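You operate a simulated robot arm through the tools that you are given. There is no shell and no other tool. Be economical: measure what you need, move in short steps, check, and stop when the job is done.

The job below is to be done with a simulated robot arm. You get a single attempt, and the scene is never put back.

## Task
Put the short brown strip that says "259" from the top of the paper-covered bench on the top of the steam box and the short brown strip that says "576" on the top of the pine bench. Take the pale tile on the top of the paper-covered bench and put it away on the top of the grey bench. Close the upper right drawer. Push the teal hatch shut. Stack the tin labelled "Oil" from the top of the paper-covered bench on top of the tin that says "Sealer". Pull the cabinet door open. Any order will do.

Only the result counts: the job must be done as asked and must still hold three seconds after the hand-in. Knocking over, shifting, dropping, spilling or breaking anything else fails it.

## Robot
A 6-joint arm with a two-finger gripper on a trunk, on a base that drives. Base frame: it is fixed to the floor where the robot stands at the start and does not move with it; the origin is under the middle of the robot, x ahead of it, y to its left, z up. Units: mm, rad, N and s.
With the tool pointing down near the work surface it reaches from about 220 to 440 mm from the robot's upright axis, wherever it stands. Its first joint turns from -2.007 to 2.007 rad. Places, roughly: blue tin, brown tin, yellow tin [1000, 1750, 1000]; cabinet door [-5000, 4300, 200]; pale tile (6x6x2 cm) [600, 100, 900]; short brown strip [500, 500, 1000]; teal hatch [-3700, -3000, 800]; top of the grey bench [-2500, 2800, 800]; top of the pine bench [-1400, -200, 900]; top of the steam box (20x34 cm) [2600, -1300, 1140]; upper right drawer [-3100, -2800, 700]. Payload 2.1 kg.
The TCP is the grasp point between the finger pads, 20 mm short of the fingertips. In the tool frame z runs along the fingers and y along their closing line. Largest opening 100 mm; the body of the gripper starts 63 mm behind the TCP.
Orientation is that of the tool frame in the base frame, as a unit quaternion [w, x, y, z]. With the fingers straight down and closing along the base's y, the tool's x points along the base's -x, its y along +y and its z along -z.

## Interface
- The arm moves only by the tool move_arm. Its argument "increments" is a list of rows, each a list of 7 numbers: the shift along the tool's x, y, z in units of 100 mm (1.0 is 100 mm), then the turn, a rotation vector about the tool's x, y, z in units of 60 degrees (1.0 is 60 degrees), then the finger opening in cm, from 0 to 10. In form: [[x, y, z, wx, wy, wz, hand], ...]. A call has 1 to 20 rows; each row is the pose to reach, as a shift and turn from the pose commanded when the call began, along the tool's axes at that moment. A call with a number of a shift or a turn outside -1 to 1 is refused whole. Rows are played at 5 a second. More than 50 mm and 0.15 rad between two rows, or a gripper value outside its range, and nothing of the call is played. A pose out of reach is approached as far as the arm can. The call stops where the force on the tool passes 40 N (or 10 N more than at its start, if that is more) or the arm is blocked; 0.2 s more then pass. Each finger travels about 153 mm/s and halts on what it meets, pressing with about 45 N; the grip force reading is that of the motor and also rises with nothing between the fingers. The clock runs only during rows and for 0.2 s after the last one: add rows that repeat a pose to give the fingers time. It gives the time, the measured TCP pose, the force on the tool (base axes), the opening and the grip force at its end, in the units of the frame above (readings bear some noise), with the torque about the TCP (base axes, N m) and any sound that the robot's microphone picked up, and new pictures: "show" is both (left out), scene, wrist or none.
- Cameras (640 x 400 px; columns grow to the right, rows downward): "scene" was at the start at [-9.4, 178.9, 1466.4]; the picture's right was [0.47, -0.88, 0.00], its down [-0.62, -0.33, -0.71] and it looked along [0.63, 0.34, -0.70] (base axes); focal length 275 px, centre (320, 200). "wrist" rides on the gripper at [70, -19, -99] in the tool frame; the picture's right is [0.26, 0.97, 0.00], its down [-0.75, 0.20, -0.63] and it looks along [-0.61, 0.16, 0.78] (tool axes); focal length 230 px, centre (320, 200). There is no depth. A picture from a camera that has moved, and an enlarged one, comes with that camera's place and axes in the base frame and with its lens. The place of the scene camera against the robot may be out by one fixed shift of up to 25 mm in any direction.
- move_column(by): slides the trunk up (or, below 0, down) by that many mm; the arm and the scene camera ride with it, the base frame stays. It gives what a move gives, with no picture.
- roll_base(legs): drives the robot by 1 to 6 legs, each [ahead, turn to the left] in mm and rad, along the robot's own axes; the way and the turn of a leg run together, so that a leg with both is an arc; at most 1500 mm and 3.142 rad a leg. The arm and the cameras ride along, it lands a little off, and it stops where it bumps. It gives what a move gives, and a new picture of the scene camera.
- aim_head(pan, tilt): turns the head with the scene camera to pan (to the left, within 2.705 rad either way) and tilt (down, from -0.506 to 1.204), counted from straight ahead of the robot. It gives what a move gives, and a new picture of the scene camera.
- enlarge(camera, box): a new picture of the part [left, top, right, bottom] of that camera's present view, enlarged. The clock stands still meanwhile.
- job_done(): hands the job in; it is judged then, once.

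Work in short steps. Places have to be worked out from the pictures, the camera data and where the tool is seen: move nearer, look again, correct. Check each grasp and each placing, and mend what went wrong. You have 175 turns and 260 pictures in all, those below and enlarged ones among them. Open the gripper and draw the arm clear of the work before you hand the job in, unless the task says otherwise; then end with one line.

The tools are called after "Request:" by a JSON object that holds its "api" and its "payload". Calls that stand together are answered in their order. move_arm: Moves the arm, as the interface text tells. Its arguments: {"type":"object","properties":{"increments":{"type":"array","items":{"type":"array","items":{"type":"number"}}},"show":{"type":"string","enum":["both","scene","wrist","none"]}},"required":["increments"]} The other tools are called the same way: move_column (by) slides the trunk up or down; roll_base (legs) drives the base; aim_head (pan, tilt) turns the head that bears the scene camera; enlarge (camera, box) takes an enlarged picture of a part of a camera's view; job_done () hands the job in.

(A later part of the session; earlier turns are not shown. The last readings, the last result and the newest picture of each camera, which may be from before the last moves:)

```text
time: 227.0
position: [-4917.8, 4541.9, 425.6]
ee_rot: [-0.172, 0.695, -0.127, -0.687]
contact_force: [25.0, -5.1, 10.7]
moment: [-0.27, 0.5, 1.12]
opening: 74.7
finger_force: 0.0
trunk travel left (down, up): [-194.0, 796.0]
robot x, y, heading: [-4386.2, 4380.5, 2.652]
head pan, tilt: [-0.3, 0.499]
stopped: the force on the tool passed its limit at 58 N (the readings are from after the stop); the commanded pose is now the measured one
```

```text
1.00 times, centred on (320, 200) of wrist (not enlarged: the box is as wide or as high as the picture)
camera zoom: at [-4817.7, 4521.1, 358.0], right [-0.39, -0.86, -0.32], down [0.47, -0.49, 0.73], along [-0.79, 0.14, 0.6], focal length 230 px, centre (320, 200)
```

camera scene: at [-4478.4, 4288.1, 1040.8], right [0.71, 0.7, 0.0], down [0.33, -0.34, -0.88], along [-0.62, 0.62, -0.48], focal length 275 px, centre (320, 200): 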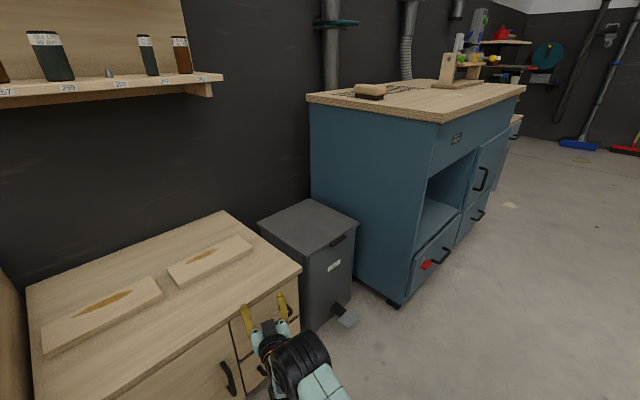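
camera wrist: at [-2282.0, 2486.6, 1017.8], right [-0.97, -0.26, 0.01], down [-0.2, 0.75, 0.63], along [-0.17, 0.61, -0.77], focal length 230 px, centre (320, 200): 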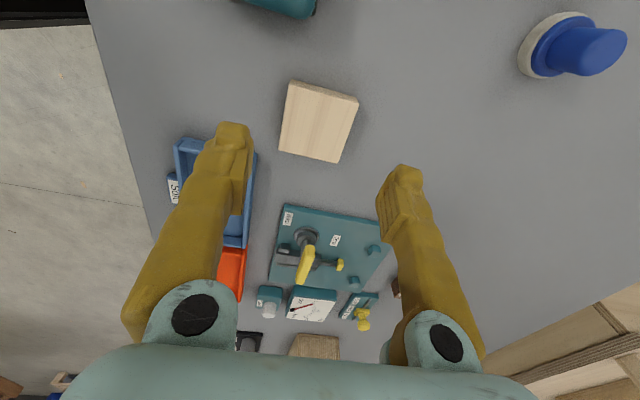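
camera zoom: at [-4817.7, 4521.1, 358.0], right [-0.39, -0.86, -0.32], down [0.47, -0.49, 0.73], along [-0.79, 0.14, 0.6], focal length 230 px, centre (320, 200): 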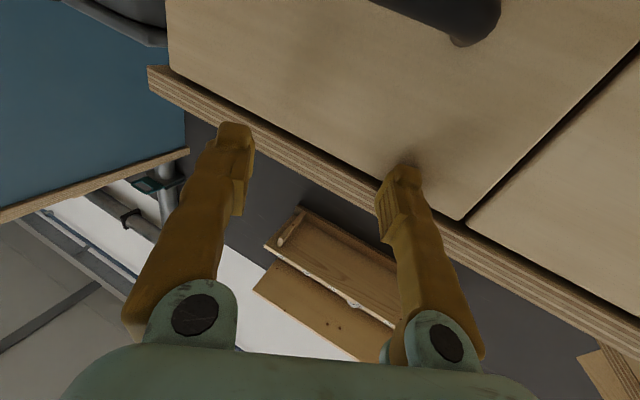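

I touched the cabinet's face (it stands at about x=-4935, nearer than judged). I back off straight away.

Request:
{"api": "roll_base", "payload": {"legs": [[-120, 0], [0, 0.48]]}}

Request:
{"api": "enlarge", "payload": {"camera": "wrist", "box": [0, 0, 640, 400]}}

```text
time: 229.6
position: [-4827.8, 4226.0, 422.9]
ee_rot: [-0.008, 0.708, 0.039, -0.705]
contact_force: [0.0, 0.6, -0.1]
moment: [-0.01, -0.01, 0.0]
opening: 75.9
finger_force: 0.0
trunk travel left (down, up): [-194.0, 796.0]
robot x, y, heading: [-4275.8, 4327.4, 3.12]
head pan, tilt: [-0.3, 0.499]
camera scene: at [-4326.6, 4206.7, 1017.1], right [0.31, 0.95, 0.0], down [0.45, -0.15, -0.88], along [-0.83, 0.28, -0.48], focal length 275 px, centre (320, 200)
```

scene: 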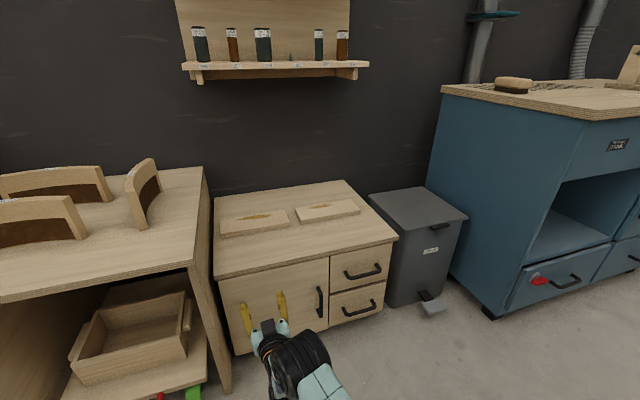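

```text
1.00 times, centred on (320, 200) of wrist (not enlarged: the box is as wide or as high as the picture)
camera zoom: at [-4729.1, 4252.4, 355.6], right [0.04, -0.95, -0.32], down [0.64, -0.22, 0.74], along [-0.77, -0.23, 0.59], focal length 230 px, centre (320, 200)
```

zoom: 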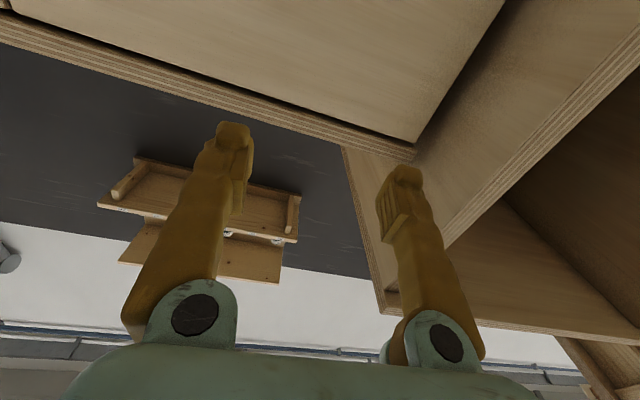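

The handle is at ≈[-4920,4405], z 205–340. I bring the tool to the robot's middle, then re-position the base: back, sideways +80, while lowering to z≈275.

Request:
{"api": "roll_base", "payload": {"legs": [[-100, 0], [0, 0.44], [-190, 0], [0, -0.425]]}}

Request:
{"api": "move_arm", "payload": {"increments": [[0, -0.3, 0, 0.02, 0, 0, 8], [0, -0.6, 0, 0.04, 0, 0.03, 8], [0, -0.9, 0, 0.04, 0, 0.06, 8], [0, -1.0, 0, 0.04, 0, 0.06, 8]], "show": "none"}}

Request:
{"api": "move_column", "payload": {"by": -150}}

Request:
{"api": "enlarge", "payload": {"camera": "scene", "box": [0, 0, 640, 400]}}

```text
time: 234.5
position: [-4553.1, 4296.2, 423.1]
ee_rot: [-0.005, 0.708, 0.041, -0.705]
contact_force: [-0.1, 0.9, 0.1]
moment: [0.02, 0.02, 0.03]
opening: 76.0
finger_force: 0.1
trunk travel left (down, up): [-194.0, 796.0]
robot x, y, heading: [-4003.7, 4395.8, 3.133]
head pan, tilt: [-0.3, 0.499]
camera scene: at [-4051.9, 4282.3, 1017.1], right [0.31, 0.95, 0.0], down [0.46, -0.15, -0.88], along [-0.84, 0.27, -0.48], focal length 275 px, centre (320, 200)
```

scene: 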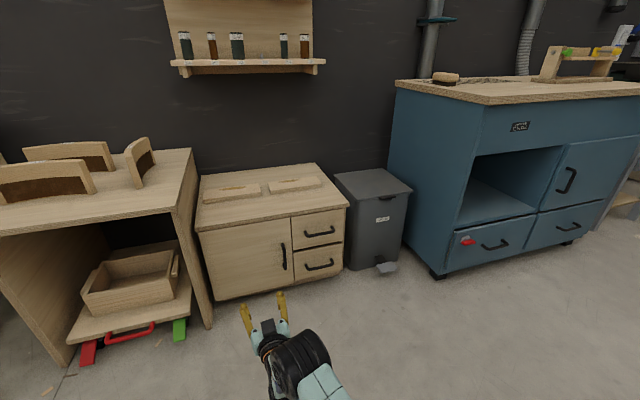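

```text
time: 235.5
position: [-4581.4, 4332.9, 442.6]
ee_rot: [-0.023, 0.711, 0.002, -0.703]
contact_force: [-0.1, 0.3, 0.0]
moment: [0.02, -0.03, -0.01]
opening: 79.6
finger_force: 0.0
out of reach, approached as far as the arm can: row 1, 2, 3, 4
trunk travel left (down, up): [-194.0, 796.0]
robot x, y, heading: [-4003.6, 4396.8, 3.13]
head pan, tilt: [-0.3, 0.499]
```

```text
time: 237.2
position: [-4580.5, 4332.2, 292.2]
ee_rot: [-0.022, 0.711, 0.004, -0.703]
contact_force: [0.8, -0.2, -0.6]
moment: [0.01, 0.01, -0.02]
opening: 80.0
finger_force: 0.1
trunk travel left (down, up): [-44.0, 946.0]
robot x, y, heading: [-4001.1, 4399.1, 3.132]
head pan, tilt: [-0.3, 0.499]
```

```text
1.00 times, centred on (320, 200) of scene (not enlarged: the box is as wide or as high as the picture)
camera zoom: at [-4051.8, 4282.4, 867.2], right [0.31, 0.95, 0.0], down [0.46, -0.15, -0.88], along [-0.84, 0.27, -0.48], focal length 275 px, centre (320, 200)
```

zoom: 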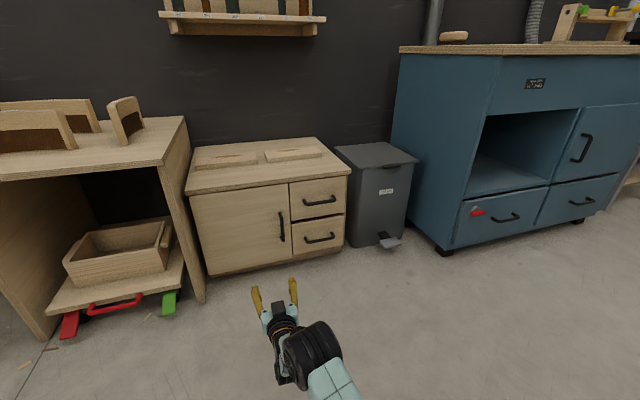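

Triangulating the two heights gives the handle at ≈[-4935,4408], z≈250. The arm is too stretched; I draw the TCP back 60 mm and centre it.

Request:
{"api": "move_arm", "payload": {"increments": [[0, -0.1, -0.3, 0, 0, 0, 8], [0, -0.3, -0.6, 0, 0, 0, 8], [0, -0.5, -0.8, 0, 0, 0, 8], [0, -0.62, -0.9, 0, 0, 0, 8]], "show": "wrist"}}

```text
time: 238.2
position: [-4525.4, 4351.9, 318.5]
ee_rot: [-0.048, 0.714, 0.017, -0.699]
contact_force: [-0.1, 0.3, -0.3]
moment: [0.02, -0.02, 0.0]
opening: 80.0
finger_force: 0.1
out of reach, approached as far as the arm can: row 1, 2, 3, 4
trunk travel left (down, up): [-44.0, 946.0]
robot x, y, heading: [-4001.0, 4401.3, 3.129]
head pan, tilt: [-0.3, 0.499]
camera wrist: at [-4423.4, 4371.0, 253.1], right [-0.04, -0.94, -0.35], down [0.6, -0.3, 0.74], along [-0.8, -0.18, 0.58], focal length 230 px, centre (320, 200)
```

wrist: 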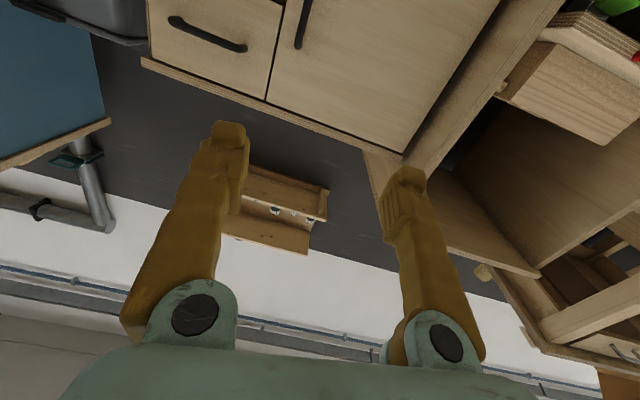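

The wrist limit hinders the fully level tool; 25° below level worked before, and suffices for a vertical bar. I pitch back down by ~25°.

Request:
{"api": "move_arm", "payload": {"increments": [[0, -0.1, 0, 0, 0.12, 0, 8], [0, -0.2, 0, 0, 0.24, 0, 8], [0, -0.3, 0, 0, 0.36, 0, 8], [0, -0.45, 0, 0, 0.45, 0, 8]], "show": "wrist"}}

```text
time: 239.2
position: [-4522.7, 4396.3, 322.7]
ee_rot: [-0.051, 0.857, 0.004, -0.513]
contact_force: [0.1, -1.1, -0.4]
moment: [0.0, 0.0, -0.04]
opening: 80.1
finger_force: 0.0
trunk travel left (down, up): [-44.0, 946.0]
robot x, y, heading: [-3997.3, 4393.5, 3.134]
head pan, tilt: [-0.3, 0.499]
camera wrist: at [-4402.1, 4410.6, 310.0], right [0.08, -0.95, -0.32], down [0.19, -0.3, 0.94], along [-0.98, -0.13, 0.15], focal length 230 px, centre (320, 200)
```

wrist: 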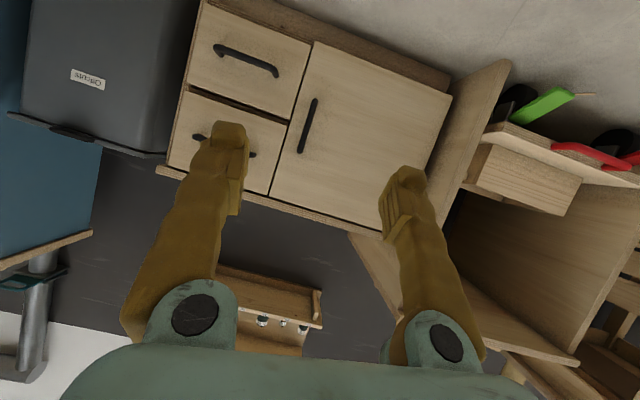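

The handle is clearly seen: centre ≈[-4930,4418,243]. I lower to that height and drive ahead 320 mm.

Request:
{"api": "move_column", "payload": {"by": -40}}

Request:
{"api": "move_arm", "payload": {"increments": [[0.18, -0.07, 0.1, 0, 0, 0, 8], [0.36, -0.14, 0.2, 0, 0, 0, 8]], "show": "none"}}

Request:
{"api": "roll_base", "payload": {"legs": [[320, 0]]}}

Request:
{"api": "enlarge", "payload": {"camera": "wrist", "box": [0, 0, 640, 400]}}

```text
time: 240.1
position: [-4523.6, 4396.0, 282.1]
ee_rot: [-0.051, 0.857, 0.005, -0.513]
contact_force: [0.0, 0.1, -0.6]
moment: [0.01, 0.0, 0.02]
opening: 80.1
finger_force: 0.0
trunk travel left (down, up): [-4.0, 986.0]
robot x, y, heading: [-4003.7, 4399.2, 3.126]
head pan, tilt: [-0.3, 0.499]
```

```text
time: 240.7
position: [-4526.6, 4396.6, 246.9]
ee_rot: [-0.055, 0.857, 0.002, -0.512]
contact_force: [-0.4, 0.2, -0.3]
moment: [0.01, 0.01, 0.0]
opening: 79.7
finger_force: 0.1
out of reach, approached as far as the arm can: row 1, 2
trunk travel left (down, up): [-4.0, 986.0]
robot x, y, heading: [-4003.0, 4398.6, 3.13]
head pan, tilt: [-0.3, 0.499]
```

```text
time: 242.8
position: [-4847.7, 4393.4, 245.8]
ee_rot: [-0.054, 0.857, 0.005, -0.512]
contact_force: [0.3, 0.2, 0.3]
moment: [-0.01, 0.01, 0.03]
opening: 80.0
finger_force: 0.1
trunk travel left (down, up): [-4.0, 986.0]
robot x, y, heading: [-4324.4, 4404.7, 3.14]
head pan, tilt: [-0.3, 0.499]
camera scene: at [-4372.2, 4284.5, 827.2], right [0.3, 0.95, 0.0], down [0.46, -0.14, -0.88], along [-0.84, 0.26, -0.48], focal length 275 px, centre (320, 200)
```

scene: 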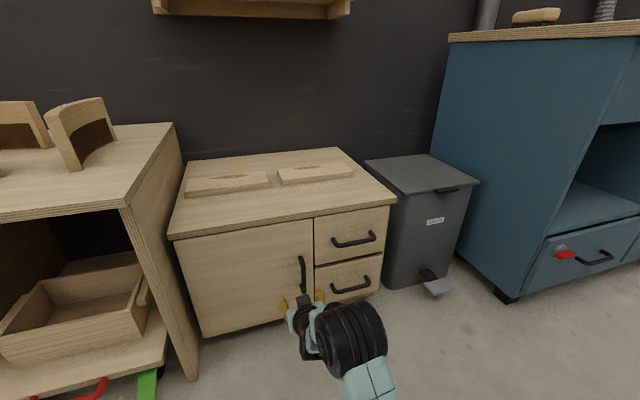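

```text
1.00 times, centred on (320, 200) of wrist (not enlarged: the box is as wide or as high as the picture)
camera zoom: at [-4726.3, 4407.4, 233.5], right [0.08, -0.94, -0.32], down [0.19, -0.3, 0.94], along [-0.98, -0.13, 0.15], focal length 230 px, centre (320, 200)
```

zoom: 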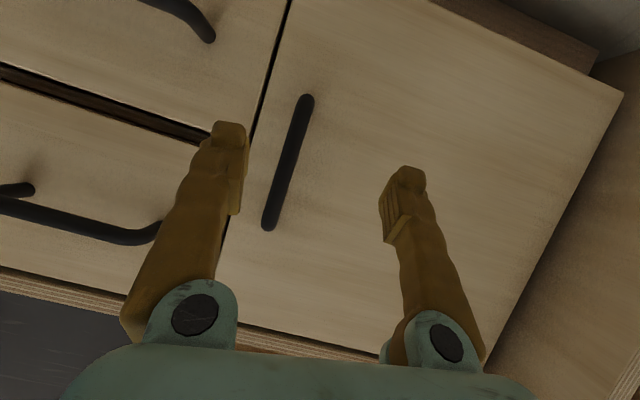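

Handle at y≈4418, z 187–302, ~78 mm ahead. I shift the tool +24 mm in y and drive 72 mm in.

Request:
{"api": "move_arm", "payload": {"increments": [[-0.02, -0.12, 0, 0, 0, 0, 8], [-0.05, -0.25, 0, 0, 0, 0, 8]], "show": "none"}}

Request:
{"api": "roll_base", "payload": {"legs": [[70, 0]]}}

Request:
{"api": "enlarge", "payload": {"camera": "wrist", "box": [0, 0, 640, 400]}}

```text
time: 243.4
position: [-4851.5, 4402.2, 256.8]
ee_rot: [-0.058, 0.858, 0.003, -0.51]
contact_force: [0.0, 0.6, -0.4]
moment: [0.0, 0.0, 0.01]
opening: 80.1
finger_force: 0.1
out of reach, approached as far as the arm can: row 1, 2
trunk travel left (down, up): [-4.0, 986.0]
robot x, y, heading: [-4323.6, 4398.8, 3.134]
head pan, tilt: [-0.3, 0.499]
```

```text
time: 244.4
position: [-4922.2, 4404.7, 257.5]
ee_rot: [-0.058, 0.858, 0.002, -0.511]
contact_force: [0.1, 0.2, -0.1]
moment: [-0.01, 0.0, 0.0]
opening: 79.9
finger_force: 0.0
trunk travel left (down, up): [-4.0, 986.0]
robot x, y, heading: [-4394.7, 4400.3, 3.135]
head pan, tilt: [-0.3, 0.499]
camera scene: at [-4442.7, 4284.9, 827.2], right [0.3, 0.95, 0.0], down [0.46, -0.14, -0.88], along [-0.84, 0.26, -0.48], focal length 275 px, centre (320, 200)
```

scene: 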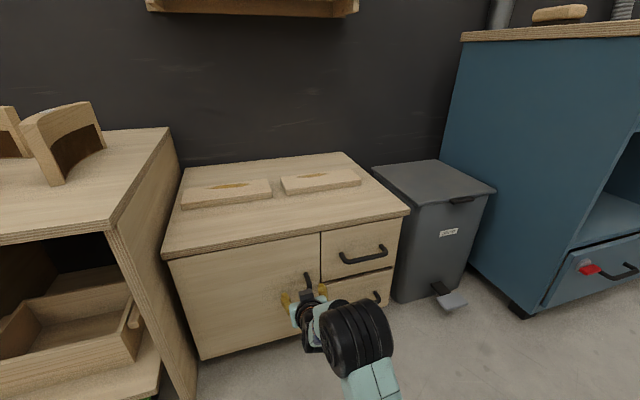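

```text
1.00 times, centred on (320, 200) of wrist (not enlarged: the box is as wide or as high as the picture)
camera zoom: at [-4800.8, 4416.3, 244.8], right [0.07, -0.94, -0.32], down [0.18, -0.31, 0.93], along [-0.98, -0.12, 0.15], focal length 230 px, centre (320, 200)
```

zoom: 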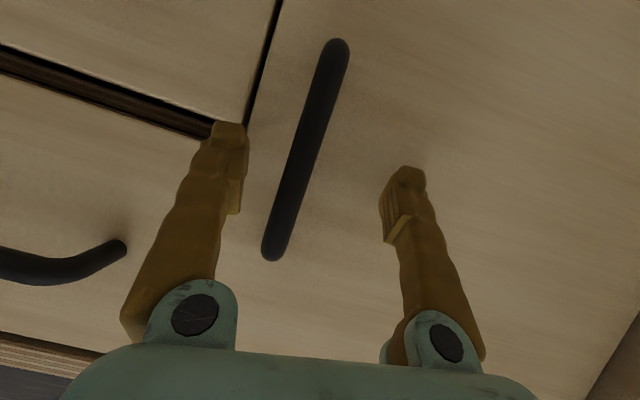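

The bar is between the pads; I close the gripper.

Request:
{"api": "move_arm", "payload": {"increments": [[0, 0, 0, 0, 0, 0, 5], [0, 0, 0, 0, 0, 0, 2], [0, 0, 0, 0, 0, 0, 0], [0, 0, 0, 0, 0, 0, 0]], "show": "wrist"}}

```text
time: 245.1
position: [-4922.5, 4414.8, 257.2]
ee_rot: [-0.064, 0.858, -0.014, -0.51]
contact_force: [4.1, 43.8, -1.0]
moment: [0.48, -0.19, 0.11]
opening: 5.9
finger_force: 34.7
trunk travel left (down, up): [-4.0, 986.0]
robot x, y, heading: [-4392.3, 4401.9, 3.12]
head pan, tilt: [-0.3, 0.499]
stopped in row 3: the force on the tool passed its limit at 49 N (the readings are from after the stop); the commanded pose is now the measured one
camera wrist: at [-4799.9, 4424.8, 244.4], right [0.04, -0.95, -0.32], down [0.17, -0.31, 0.94], along [-0.98, -0.09, 0.15], focal length 230 px, centre (320, 200)
```

wrist: 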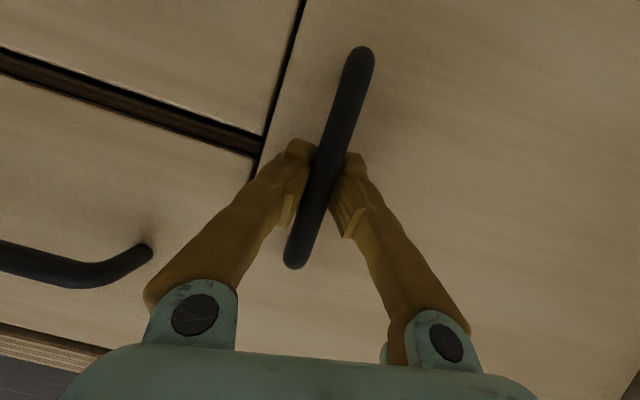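

The handle is gripped. I pull by driving back along the door's arc in small legs.

Request:
{"api": "roll_base", "payload": {"legs": [[-40, 0.012]]}}

```text
time: 245.9
position: [-4916.9, 4415.8, 257.1]
ee_rot: [-0.065, 0.857, -0.015, -0.511]
contact_force: [-0.8, 4.0, -2.6]
moment: [-0.03, 0.12, 0.06]
opening: 6.2
finger_force: 34.0
trunk travel left (down, up): [-4.0, 986.0]
robot x, y, heading: [-4385.9, 4402.1, 3.112]
head pan, tilt: [-0.3, 0.499]
stopped in leg 1: the force on the tool passed its limit at 56 N (the readings are from after the stop); the commanded pose is now the measured one
camera scene: at [-4439.7, 4285.8, 827.2], right [0.32, 0.95, 0.0], down [0.45, -0.15, -0.88], along [-0.83, 0.28, -0.48], focal length 275 px, centre (320, 200)
```

scene: 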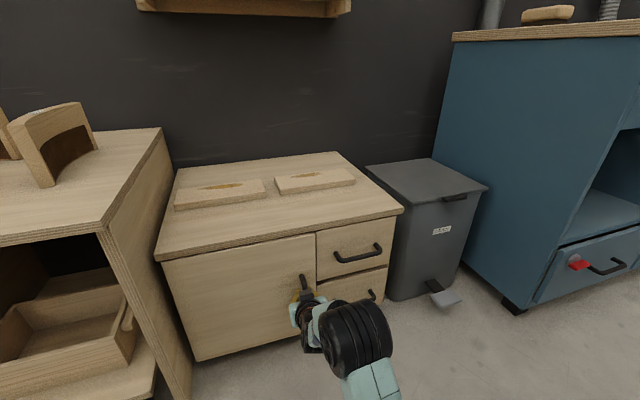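

The residual side force tripped the limit; it is now relaxed. I pull again.

Request:
{"api": "roll_base", "payload": {"legs": [[-40, 0.012]]}}

```text
time: 246.7
position: [-4876.7, 4406.4, 257.3]
ee_rot: [-0.061, 0.857, -0.006, -0.511]
contact_force: [-7.5, -26.4, -3.3]
moment: [-0.37, -0.13, -0.02]
opening: 6.0
finger_force: 33.3
trunk travel left (down, up): [-4.0, 986.0]
robot x, y, heading: [-4348.7, 4401.3, 3.139]
head pan, tilt: [-0.3, 0.499]
camera scene: at [-4398.6, 4283.4, 827.0], right [0.3, 0.95, 0.0], down [0.46, -0.14, -0.88], along [-0.84, 0.27, -0.48], focal length 275 px, centre (320, 200)
```

scene: 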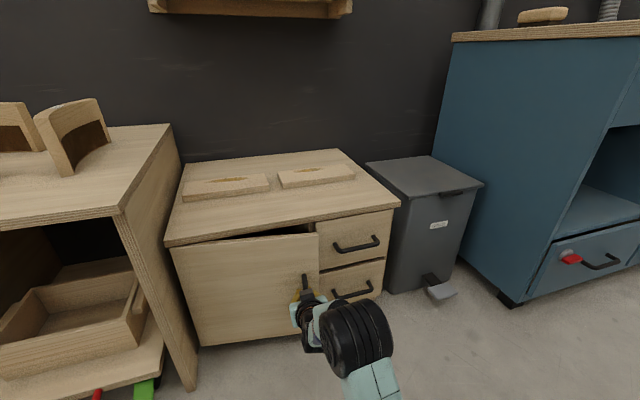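

The door is opening. The tool is drawn to -y, so I add more left turn with each leg.

Request:
{"api": "roll_base", "payload": {"legs": [[-25, 0.055], [-20, 0.02]]}}

```text
time: 247.6
position: [-4863.5, 4401.5, 255.6]
ee_rot: [-0.058, 0.857, -0.005, -0.512]
contact_force: [0.3, -0.1, 0.9]
moment: [-0.08, -0.07, 0.04]
opening: 5.9
finger_force: 32.8
trunk travel left (down, up): [-4.0, 986.0]
robot x, y, heading: [-4336.8, 4402.8, -3.136]
head pan, tilt: [-0.3, 0.499]
stopped in leg 1: the force on the tool passed its limit at 55 N (the readings are from after the stop); the commanded pose is now the measured one
camera scene: at [-4383.7, 4283.8, 827.2], right [0.29, 0.96, 0.0], down [0.46, -0.14, -0.88], along [-0.84, 0.25, -0.48], focal length 275 px, centre (320, 200)
```

scene: 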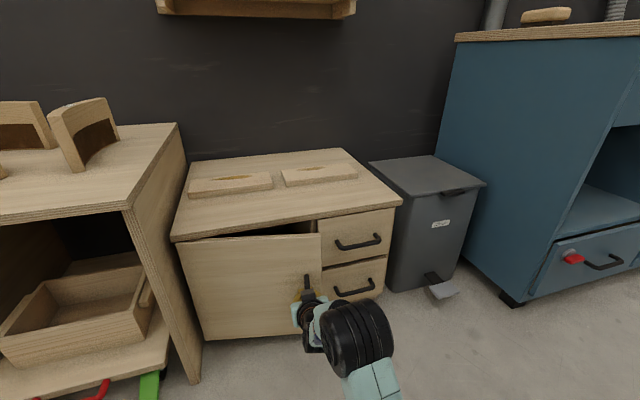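

Continuing with short legs.

Request:
{"api": "roll_base", "payload": {"legs": [[-30, 0.025]]}}

Request:
{"api": "roll_base", "payload": {"legs": [[-25, 0.035]]}}

Request:
{"api": "roll_base", "payload": {"legs": [[-25, 0.045]]}}

```text
time: 248.4
position: [-4834.9, 4387.4, 258.5]
ee_rot: [-0.053, 0.858, 0.006, -0.512]
contact_force: [-2.5, -6.9, -0.3]
moment: [-0.13, -0.1, 0.0]
opening: 6.2
finger_force: 32.3
trunk travel left (down, up): [-4.0, 986.0]
robot x, y, heading: [-4306.3, 4399.8, -3.108]
head pan, tilt: [-0.3, 0.499]
camera scene: at [-4351.2, 4283.5, 827.1], right [0.26, 0.96, 0.0], down [0.46, -0.13, -0.88], along [-0.85, 0.23, -0.48], focal length 275 px, centre (320, 200)
```

scene: 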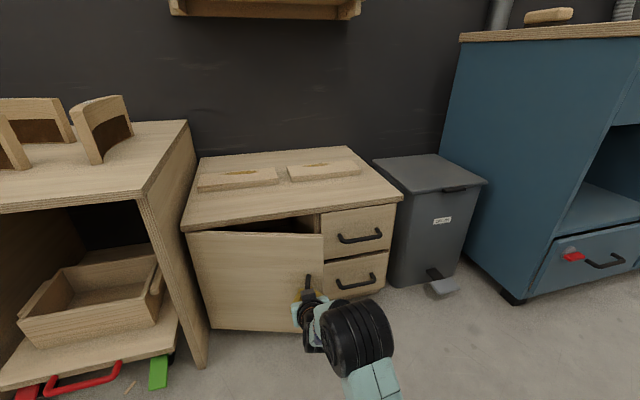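

```text
time: 249.2
position: [-4808.3, 4373.1, 255.8]
ee_rot: [-0.043, 0.857, 0.02, -0.512]
contact_force: [8.5, 12.8, -0.9]
moment: [0.05, -0.11, 0.1]
opening: 6.1
finger_force: 30.4
trunk travel left (down, up): [-4.0, 986.0]
robot x, y, heading: [-4282.2, 4402.0, -3.075]
head pan, tilt: [-0.3, 0.499]
camera scene: at [-4321.7, 4284.7, 827.2], right [0.23, 0.97, 0.0], down [0.47, -0.11, -0.88], along [-0.85, 0.2, -0.48], focal length 275 px, centre (320, 200)
```

scene: 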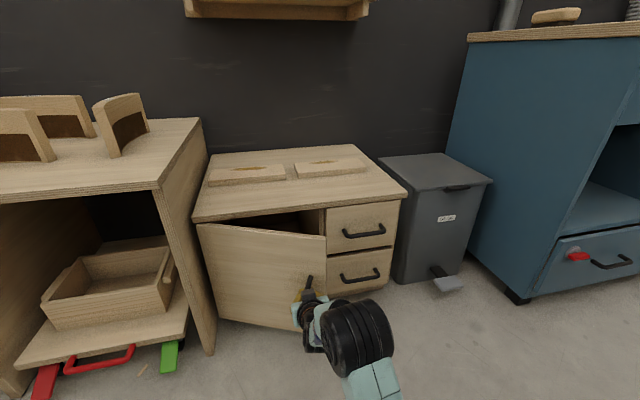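

```text
time: 250.0
position: [-4780.7, 4351.3, 257.1]
ee_rot: [-0.033, 0.857, 0.039, -0.512]
contact_force: [1.0, 0.6, -0.4]
moment: [0.0, -0.03, 0.04]
opening: 6.0
finger_force: 29.9
trunk travel left (down, up): [-4.0, 986.0]
robot x, y, heading: [-4255.1, 4402.8, -3.032]
head pan, tilt: [-0.3, 0.499]
camera scene: at [-4292.1, 4285.8, 827.1], right [0.19, 0.98, 0.0], down [0.47, -0.09, -0.88], along [-0.86, 0.16, -0.48], focal length 275 px, centre (320, 200)
```

scene: 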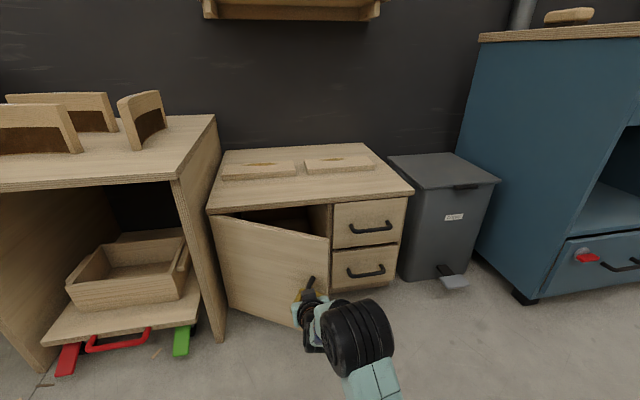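

Working smoothly (~37°). I keep following the arc.

Request:
{"api": "roll_base", "payload": {"legs": [[-22, 0.05]]}}

Request:
{"api": "roll_base", "payload": {"legs": [[-20, 0.055]]}}

Request:
{"api": "roll_base", "payload": {"legs": [[-17, 0.06]]}}

Request:
{"api": "roll_base", "payload": {"legs": [[-14, 0.065]]}}

```text
time: 250.8
position: [-4757.1, 4327.1, 256.7]
ee_rot: [-0.019, 0.855, 0.062, -0.514]
contact_force: [-14.3, -14.0, -3.1]
moment: [-0.05, 0.19, -0.23]
opening: 5.8
finger_force: 29.2
trunk travel left (down, up): [-4.0, 986.0]
robot x, y, heading: [-4234.7, 4406.1, -2.969]
head pan, tilt: [-0.3, 0.499]
camera scene: at [-4264.9, 4287.6, 827.0], right [0.13, 0.99, 0.0], down [0.48, -0.06, -0.88], along [-0.87, 0.12, -0.48], focal length 275 px, centre (320, 200)
```

scene: 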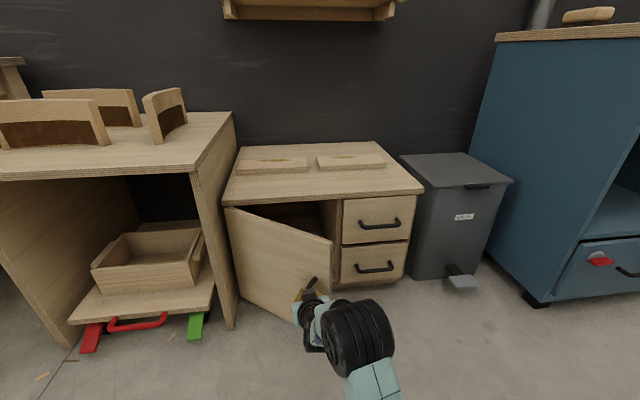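

```text
time: 251.9
position: [-4732.7, 4299.2, 257.3]
ee_rot: [-0.004, 0.852, 0.088, -0.517]
contact_force: [-6.9, -5.3, -8.1]
moment: [0.01, 0.17, -0.08]
opening: 6.1
finger_force: 29.4
trunk travel left (down, up): [-4.0, 986.0]
robot x, y, heading: [-4213.4, 4413.1, -2.909]
head pan, tilt: [-0.3, 0.499]
stopped in leg 1: the force on the tool passed its limit at 42 N (the readings are from after the stop); the commanded pose is now the measured one
camera scene: at [-4238.3, 4291.3, 827.1], right [0.07, 1.0, 0.0], down [0.48, -0.03, -0.88], along [-0.88, 0.06, -0.48], focal length 275 px, centre (320, 200)
```

scene: 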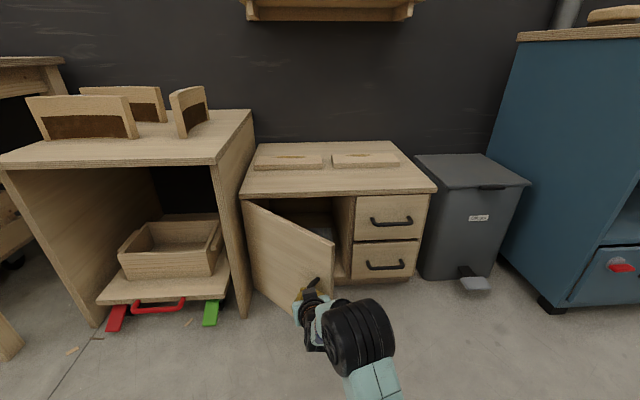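

```text
time: 252.8
position: [-4715.8, 4275.7, 258.1]
ee_rot: [0.01, 0.848, 0.11, -0.518]
contact_force: [-8.6, -5.3, -9.1]
moment: [-0.08, 0.23, -0.09]
opening: 6.1
finger_force: 30.0
trunk travel left (down, up): [-4.0, 986.0]
robot x, y, heading: [-4207.9, 4411.7, -2.868]
head pan, tilt: [-0.3, 0.499]
stopped in leg 1: the force on the tool passed its limit at 48 N (the readings are from after the stop); the commanded pose is now the measured one
camera scene: at [-4221.9, 4294.1, 827.1], right [0.02, 1.0, 0.0], down [0.48, -0.01, -0.88], along [-0.88, 0.02, -0.48], focal length 275 px, centre (320, 200)
```

scene: 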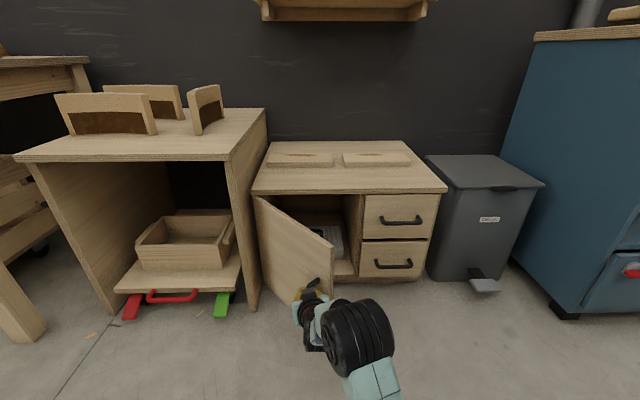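

```text
time: 253.6
position: [-4704.2, 4257.7, 259.5]
ee_rot: [0.02, 0.845, 0.126, -0.519]
contact_force: [-11.0, -5.8, -10.0]
moment: [-0.12, 0.33, -0.06]
opening: 6.0
finger_force: 29.7
trunk travel left (down, up): [-4.0, 986.0]
robot x, y, heading: [-4202.9, 4411.1, -2.827]
head pan, tilt: [-0.3, 0.499]
stopped in leg 1: the force on the tool passed its limit at 47 N (the readings are from after the stop); the commanded pose is now the measured one
camera scene: at [-4211.4, 4296.2, 827.1], right [-0.01, 1.0, 0.0], down [0.48, 0.01, -0.88], along [-0.88, -0.01, -0.48], focal length 275 px, centre (320, 200)
```

scene: 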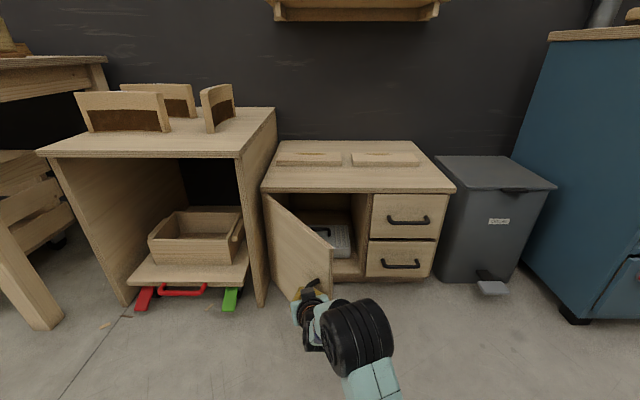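

The door stands at ~60°. To open it wider I release, step back, go to the inner side and push it further with closed fingers.

Request:
{"api": "move_arm", "payload": {"increments": [[0, 0, 0, 0, 0, 0, 2], [0, 0, 0, 0, 0, 0, 4], [0, 0, 0, 0, 0, 0, 5], [0, 0, 0, 0, 0, 0, 5]], "show": "none"}}

Request:
{"api": "roll_base", "payload": {"legs": [[-70, 0]]}}

Request:
{"api": "roll_base", "payload": {"legs": [[0, -0.18]]}}

Request:
{"api": "move_arm", "payload": {"increments": [[0, 0, 0, 0, 0, 0, 2], [0, 0, 0, 0, 0, 0, 0], [0, 0, 0, 0, 0, 0, 0]], "show": "wrist"}}

```text
time: 254.6
position: [-4704.3, 4259.4, 261.0]
ee_rot: [0.02, 0.844, 0.125, -0.521]
contact_force: [0.5, -0.1, 0.0]
moment: [0.02, 0.0, -0.01]
opening: 50.0
finger_force: 0.0
trunk travel left (down, up): [-4.0, 986.0]
robot x, y, heading: [-4197.3, 4416.8, -2.829]
head pan, tilt: [-0.3, 0.499]
```

```text
time: 255.7
position: [-4639.2, 4280.1, 260.0]
ee_rot: [0.02, 0.845, 0.126, -0.52]
contact_force: [0.5, -0.3, 0.4]
moment: [0.0, -0.02, 0.0]
opening: 49.8
finger_force: 0.1
trunk travel left (down, up): [-4.0, 986.0]
robot x, y, heading: [-4135.4, 4436.9, -2.83]
head pan, tilt: [-0.3, 0.499]
camera scene: at [-4145.0, 4317.7, 827.2], right [-0.01, 1.0, 0.0], down [0.48, 0.01, -0.88], along [-0.88, -0.01, -0.48], focal length 275 px, centre (320, 200)
```

scene: 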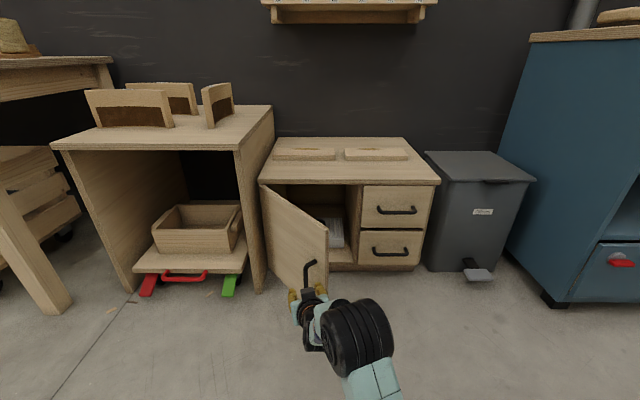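

```text
time: 256.8
position: [-4659.1, 4371.8, 259.9]
ee_rot: [-0.026, 0.853, 0.05, -0.519]
contact_force: [-0.7, 0.1, -0.4]
moment: [-0.05, 0.01, 0.01]
opening: 50.0
finger_force: 0.0
trunk travel left (down, up): [-4.0, 986.0]
robot x, y, heading: [-4131.2, 4434.7, -3.012]
head pan, tilt: [-0.3, 0.499]
camera scene: at [-4165.7, 4317.9, 827.2], right [0.17, 0.99, 0.0], down [0.47, -0.08, -0.88], along [-0.87, 0.15, -0.48], focal length 275 px, centre (320, 200)
```

scene: 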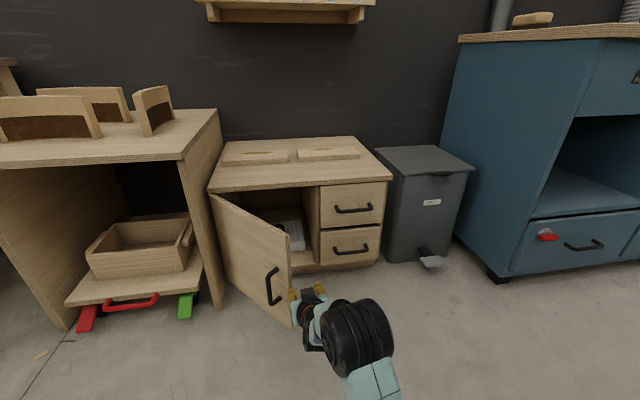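

```text
time: 257.6
position: [-4659.4, 4372.1, 260.0]
ee_rot: [-0.026, 0.852, 0.05, -0.52]
contact_force: [-0.6, -0.1, 0.5]
moment: [0.02, 0.01, -0.05]
opening: 0.1
finger_force: 30.0
trunk travel left (down, up): [-4.0, 986.0]
robot x, y, heading: [-4132.8, 4436.5, -3.005]
head pan, tilt: [-0.3, 0.499]
camera wrist: at [-4541.1, 4398.3, 246.3], right [0.17, -0.93, -0.32], down [0.23, -0.28, 0.93], along [-0.96, -0.23, 0.17], focal length 230 px, centre (320, 200)
```

wrist: 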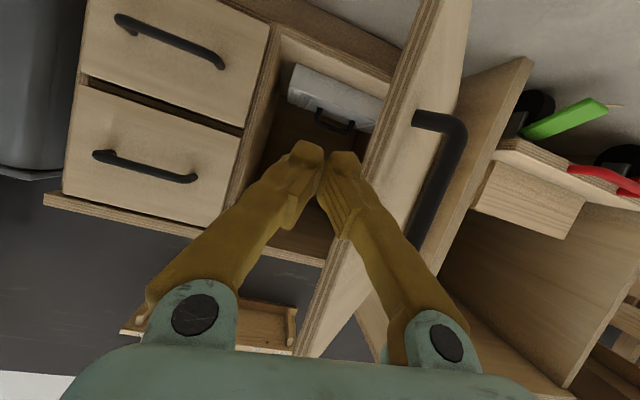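

The closed fingers are just inside the door's edge. I go 90 mm ahead, then sweep left to push it wider.

Request:
{"api": "roll_base", "payload": {"legs": [[90, 0]]}}

Request:
{"api": "roll_base", "payload": {"legs": [[0, 0.28]]}}

```text
time: 258.6
position: [-4726.6, 4368.3, 257.2]
ee_rot: [-0.029, 0.856, 0.044, -0.515]
contact_force: [0.2, 0.0, -0.2]
moment: [0.03, 0.0, 0.0]
opening: 0.0
finger_force: 29.7
trunk travel left (down, up): [-4.0, 986.0]
robot x, y, heading: [-4198.7, 4430.5, -3.012]
head pan, tilt: [-0.3, 0.499]
stopped in leg 1: the force on the tool passed its limit at 78 N (the readings are from after the stop); the commanded pose is now the measured one
camera scene: at [-4233.5, 4309.0, 827.1], right [0.17, 0.99, 0.0], down [0.47, -0.08, -0.88], along [-0.87, 0.15, -0.48], focal length 275 px, centre (320, 200)
```

scene: 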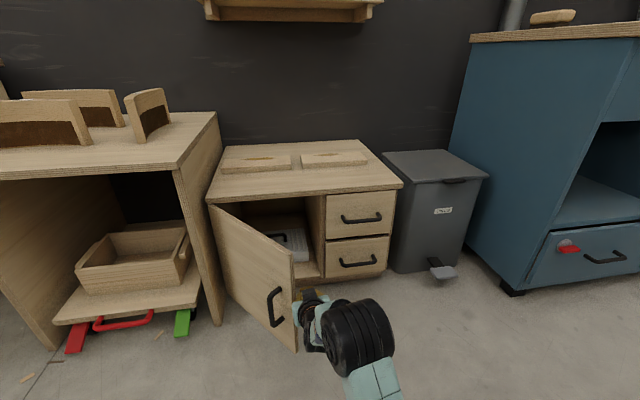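

```text
time: 259.4
position: [-4721.6, 4353.5, 255.3]
ee_rot: [-0.021, 0.856, 0.057, -0.513]
contact_force: [0.3, 0.0, 0.3]
moment: [0.03, -0.03, -0.04]
opening: 0.1
finger_force: 30.0
trunk travel left (down, up): [-4.0, 986.0]
robot x, y, heading: [-4198.6, 4427.5, -2.984]
head pan, tilt: [-0.3, 0.499]
stopped in leg 1: the force on the tool passed its limit at 53 N (the readings are from after the stop); the commanded pose is now the measured one
camera scene: at [-4229.7, 4308.8, 827.1], right [0.14, 0.99, 0.0], down [0.47, -0.07, -0.88], along [-0.87, 0.12, -0.48], focal length 275 px, centre (320, 200)
```

scene: 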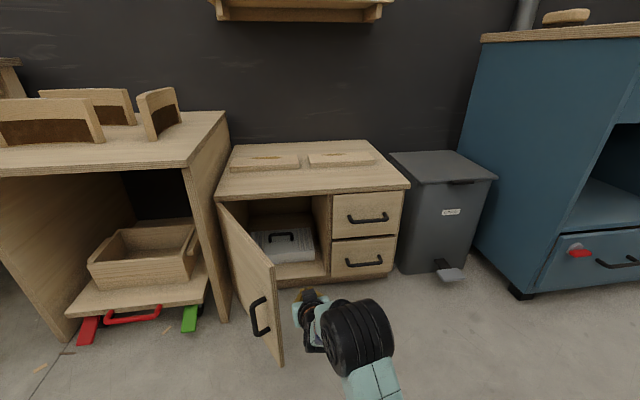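

The door swung open to about 75–80°. I back away, raise the trunk and fold the tool down again.

Request:
{"api": "roll_base", "payload": {"legs": [[-250, 0]]}}

Request:
{"api": "move_column", "payload": {"by": 400}}

Request:
{"api": "move_arm", "payload": {"increments": [[0.07, 0, -0.13, 0, 0.12, 0, 4], [0.14, 0, -0.26, 0, 0.24, 0, 6], [0.21, 0, -0.4, 0, 0.36, 0, 8], [0.28, 0, -0.53, 0, 0.48, 0, 8], [0.35, 0, -0.66, 0, 0.6, 0, 8], [0.42, 0, -0.8, 0, 0.72, 0, 8]], "show": "none"}}

Request:
{"api": "move_arm", "payload": {"increments": [[0.15, 0, -0.05, 0, 0.11, 0, 8], [0.3, 0, -0.1, 0, 0.21, 0, 8], [0.45, 0, -0.15, 0, 0.31, 0, 8], [0.8, 0, -0.25, 0, 0.31, 0, 8]], "show": "none"}}

Request:
{"api": "aim_head", "payload": {"pan": 0.0, "tilt": 0.7}}

```text
time: 261.3
position: [-4476.0, 4392.3, 254.5]
ee_rot: [-0.022, 0.856, 0.057, -0.513]
contact_force: [-0.4, -0.2, -0.1]
moment: [0.01, -0.02, 0.02]
opening: 0.1
finger_force: 29.9
trunk travel left (down, up): [-4.0, 986.0]
robot x, y, heading: [-3955.0, 4468.4, -2.979]
head pan, tilt: [-0.3, 0.499]
camera scene: at [-3983.3, 4348.2, 827.2], right [0.14, 0.99, 0.0], down [0.47, -0.07, -0.88], along [-0.87, 0.12, -0.48], focal length 275 px, centre (320, 200)
```

scene: 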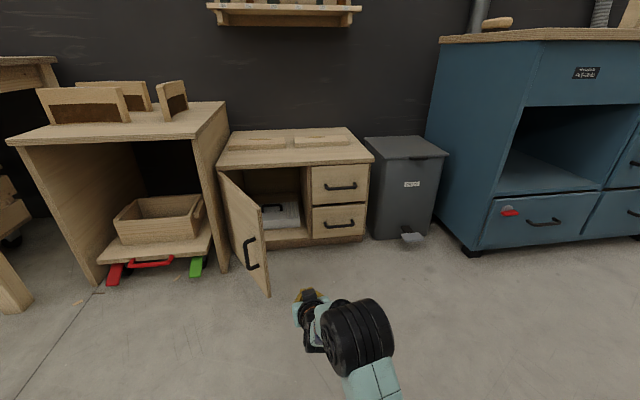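

```text
time: 265.1
position: [-4475.8, 4392.7, 656.0]
ee_rot: [-0.023, 0.856, 0.056, -0.513]
contact_force: [0.8, 0.1, -0.3]
moment: [-0.03, 0.02, 0.0]
opening: 0.2
finger_force: 29.3
trunk travel left (down, up): [-404.0, 586.0]
robot x, y, heading: [-3948.5, 4470.3, -2.98]
head pan, tilt: [-0.3, 0.499]
```

```text
time: 266.5
position: [-4383.8, 4398.5, 657.2]
ee_rot: [-0.04, 0.985, 0.045, -0.16]
contact_force: [0.5, 0.0, 0.6]
moment: [0.01, 0.02, -0.01]
opening: 79.9
finger_force: 0.0
out of reach, approached as far as the arm can: row 3, 4
trunk travel left (down, up): [-404.0, 586.0]
robot x, y, heading: [-3953.1, 4464.9, -2.979]
head pan, tilt: [-0.3, 0.499]
```

```text
time: 267.5
position: [-4302.2, 4406.7, 653.7]
ee_rot: [-0.048, 0.998, 0.037, -0.001]
contact_force: [-0.4, 0.1, -0.5]
moment: [0.01, 0.0, -0.04]
opening: 79.9
finger_force: 0.0
trunk travel left (down, up): [-404.0, 586.0]
robot x, y, heading: [-3951.3, 4461.7, -2.981]
head pan, tilt: [-0.3, 0.499]
```

```text
time: 268.3
position: [-4301.3, 4406.4, 653.1]
ee_rot: [-0.048, 0.998, 0.038, -0.001]
contact_force: [-0.3, -0.3, -0.9]
moment: [0.01, -0.02, -0.03]
opening: 79.8
finger_force: 0.1
trunk travel left (down, up): [-404.0, 586.0]
robot x, y, heading: [-3953.5, 4465.2, -2.983]
head pan, tilt: [0.0, 0.7]
camera scene: at [-3977.1, 4321.9, 1209.5], right [-0.16, 0.99, 0.0], down [0.64, 0.1, -0.77], along [-0.76, -0.12, -0.64], focal length 275 px, centre (320, 200)
```

scene: 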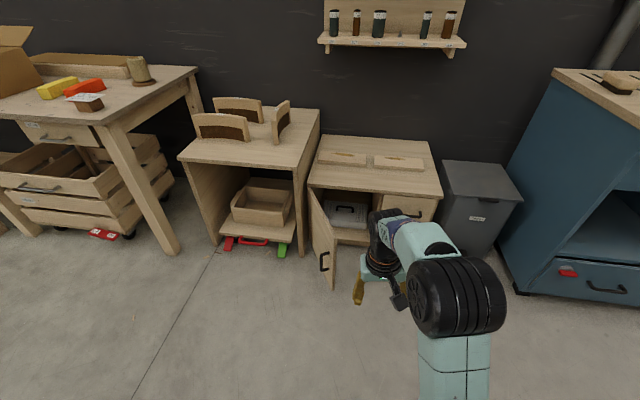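

The door stays open. I now drive south through the free middle towards the drawer/hatch, looking ahead.

Request:
{"api": "move_column", "payload": {"by": 260}}

Request:
{"api": "roll_base", "payload": {"legs": [[0, 1.367], [1500, 0], [867, 0], [0, 0.257], [1300, 0]]}}

Request:
{"api": "aim_head", "payload": {"pan": 0.0, "tilt": 0.3}}

```text
time: 271.0
position: [-4302.5, 4406.6, 913.4]
ee_rot: [-0.048, 0.998, 0.038, -0.001]
contact_force: [-0.1, -0.3, -0.2]
moment: [0.01, 0.01, 0.02]
opening: 80.1
finger_force: 0.1
trunk travel left (down, up): [-664.0, 326.0]
robot x, y, heading: [-3953.3, 4466.0, -2.986]
head pan, tilt: [0.0, 0.7]
```

```text
time: 292.9
position: [-3838.1, 481.0, 914.4]
ee_rot: [-0.033, 0.671, 0.74, -0.035]
contact_force: [-0.4, -0.9, -0.3]
moment: [0.01, 0.02, 0.03]
opening: 80.0
finger_force: 0.1
trunk travel left (down, up): [-664.0, 326.0]
robot x, y, heading: [-3910.5, 825.0, -1.39]
head pan, tilt: [0.0, 0.7]
camera scene: at [-3786.6, 825.3, 1469.4], right [-0.98, -0.18, 0.0], down [-0.12, 0.63, -0.76], along [0.14, -0.75, -0.64], focal length 275 px, centre (320, 200)
```

scene: 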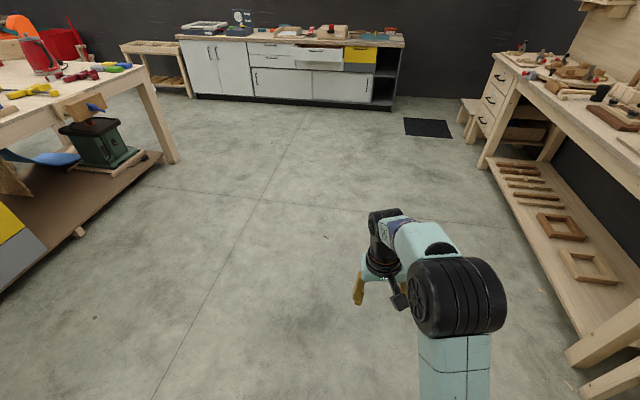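

```text
time: 293.7
position: [-3838.2, 480.8, 913.2]
ee_rot: [-0.032, 0.671, 0.74, -0.035]
contact_force: [0.5, -0.8, 1.0]
moment: [-0.01, 0.01, -0.04]
opening: 79.9
finger_force: 0.0
trunk travel left (down, up): [-664.0, 326.0]
robot x, y, heading: [-3906.5, 828.4, -1.39]
head pan, tilt: [0.0, 0.3]
camera scene: at [-3785.1, 817.0, 1505.5], right [-0.98, -0.18, 0.0], down [-0.05, 0.29, -0.95], along [0.17, -0.94, -0.3], focal length 275 px, centre (320, 200)
```

scene: 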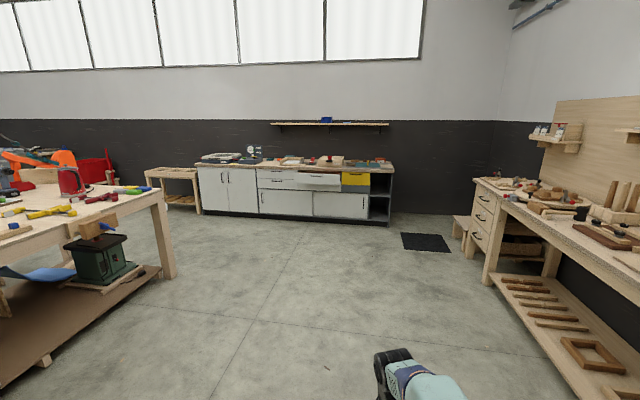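

Request:
{"api": "enlarge", "payload": {"camera": "scene", "box": [190, 140, 410, 240]}}

```text
2.91 times, centred on (300, 190) of scene
camera zoom: at [-3785.1, 817.0, 1505.5], right [-0.98, -0.18, 0.0], down [-0.05, 0.29, -0.95], along [0.17, -0.94, -0.3], focal length 799 px, centre (378, 229)
```

zoom: 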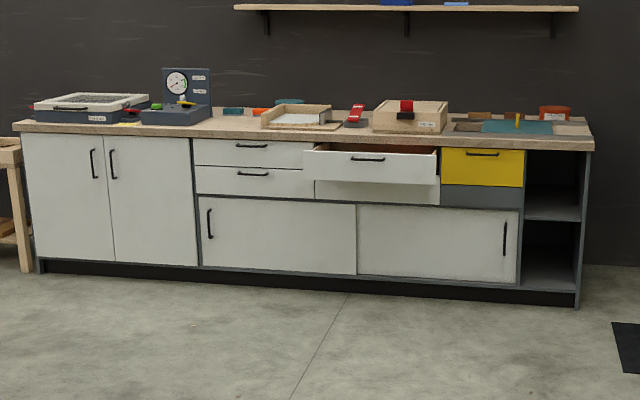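

The upper right drawer of the white unit stands open; the teal hatch is on the counter's right. I drive to ≈[-3120,-1900] facing the unit.

Request:
{"api": "roll_base", "payload": {"legs": [[0, 0.1], [1500, 0], [1320, 0], [0, -0.281]]}}

Request:
{"api": "aim_head", "payload": {"pan": -0.2, "tilt": 0.7}}

```text
time: 308.8
position: [-3075.5, -2214.4, 913.3]
ee_rot: [-0.036, 0.73, 0.682, -0.032]
contact_force: [-0.2, -0.5, 0.0]
moment: [-0.03, -0.02, -0.02]
opening: 80.2
finger_force: 0.0
trunk travel left (down, up): [-664.0, 326.0]
robot x, y, heading: [-3091.5, -1863.7, -1.557]
head pan, tilt: [0.0, 0.3]
camera scene: at [-2967.1, -1895.4, 1505.6], right [-1.0, -0.02, 0.0], down [0.0, 0.3, -0.96], along [0.01, -0.96, -0.3], focal length 275 px, centre (320, 200)
```

scene: 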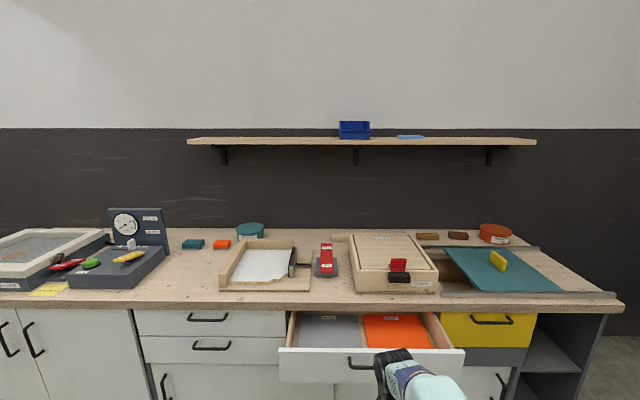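

```text
time: 309.7
position: [-3076.2, -2213.4, 914.0]
ee_rot: [-0.036, 0.73, 0.682, -0.032]
contact_force: [-0.2, -0.3, 0.4]
moment: [0.01, 0.02, -0.03]
opening: 79.8
finger_force: 0.1
trunk travel left (down, up): [-664.0, 326.0]
robot x, y, heading: [-3082.7, -1861.6, -1.555]
head pan, tilt: [-0.201, 0.7]
camera scene: at [-2984.0, -1885.5, 1469.5], right [-0.98, 0.18, 0.0], down [0.12, 0.63, -0.77], along [-0.14, -0.75, -0.64], focal length 275 px, centre (320, 200)
```

scene: 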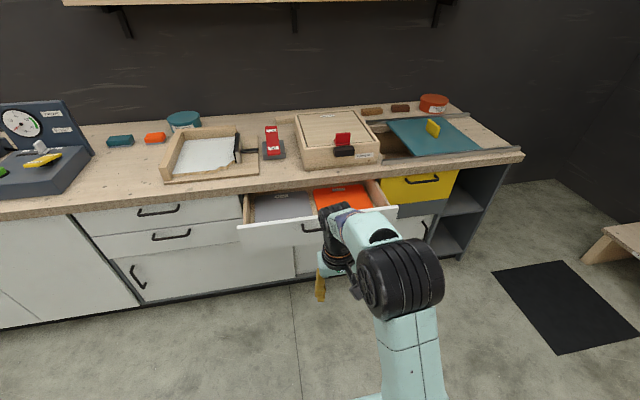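

I enlarge the hatch to understand its motion.

Request:
{"api": "enlarge", "payload": {"camera": "scene", "box": [350, 85, 540, 205]}}

```text
3.33 times, centred on (445, 145) of scene
camera zoom: at [-2984.0, -1885.5, 1469.5], right [-0.98, 0.18, 0.0], down [0.12, 0.63, -0.77], along [-0.14, -0.75, -0.64], focal length 916 px, centre (-97, 383)
```

zoom: 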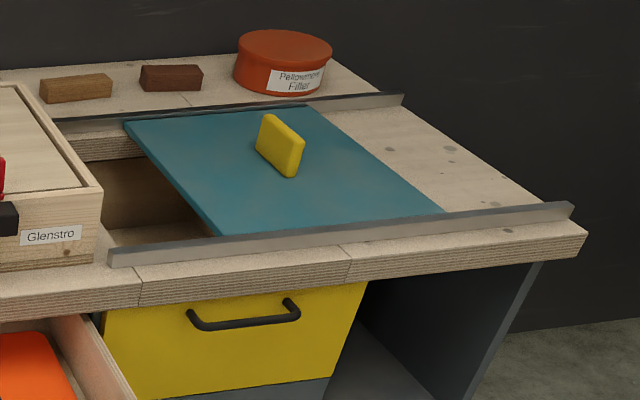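

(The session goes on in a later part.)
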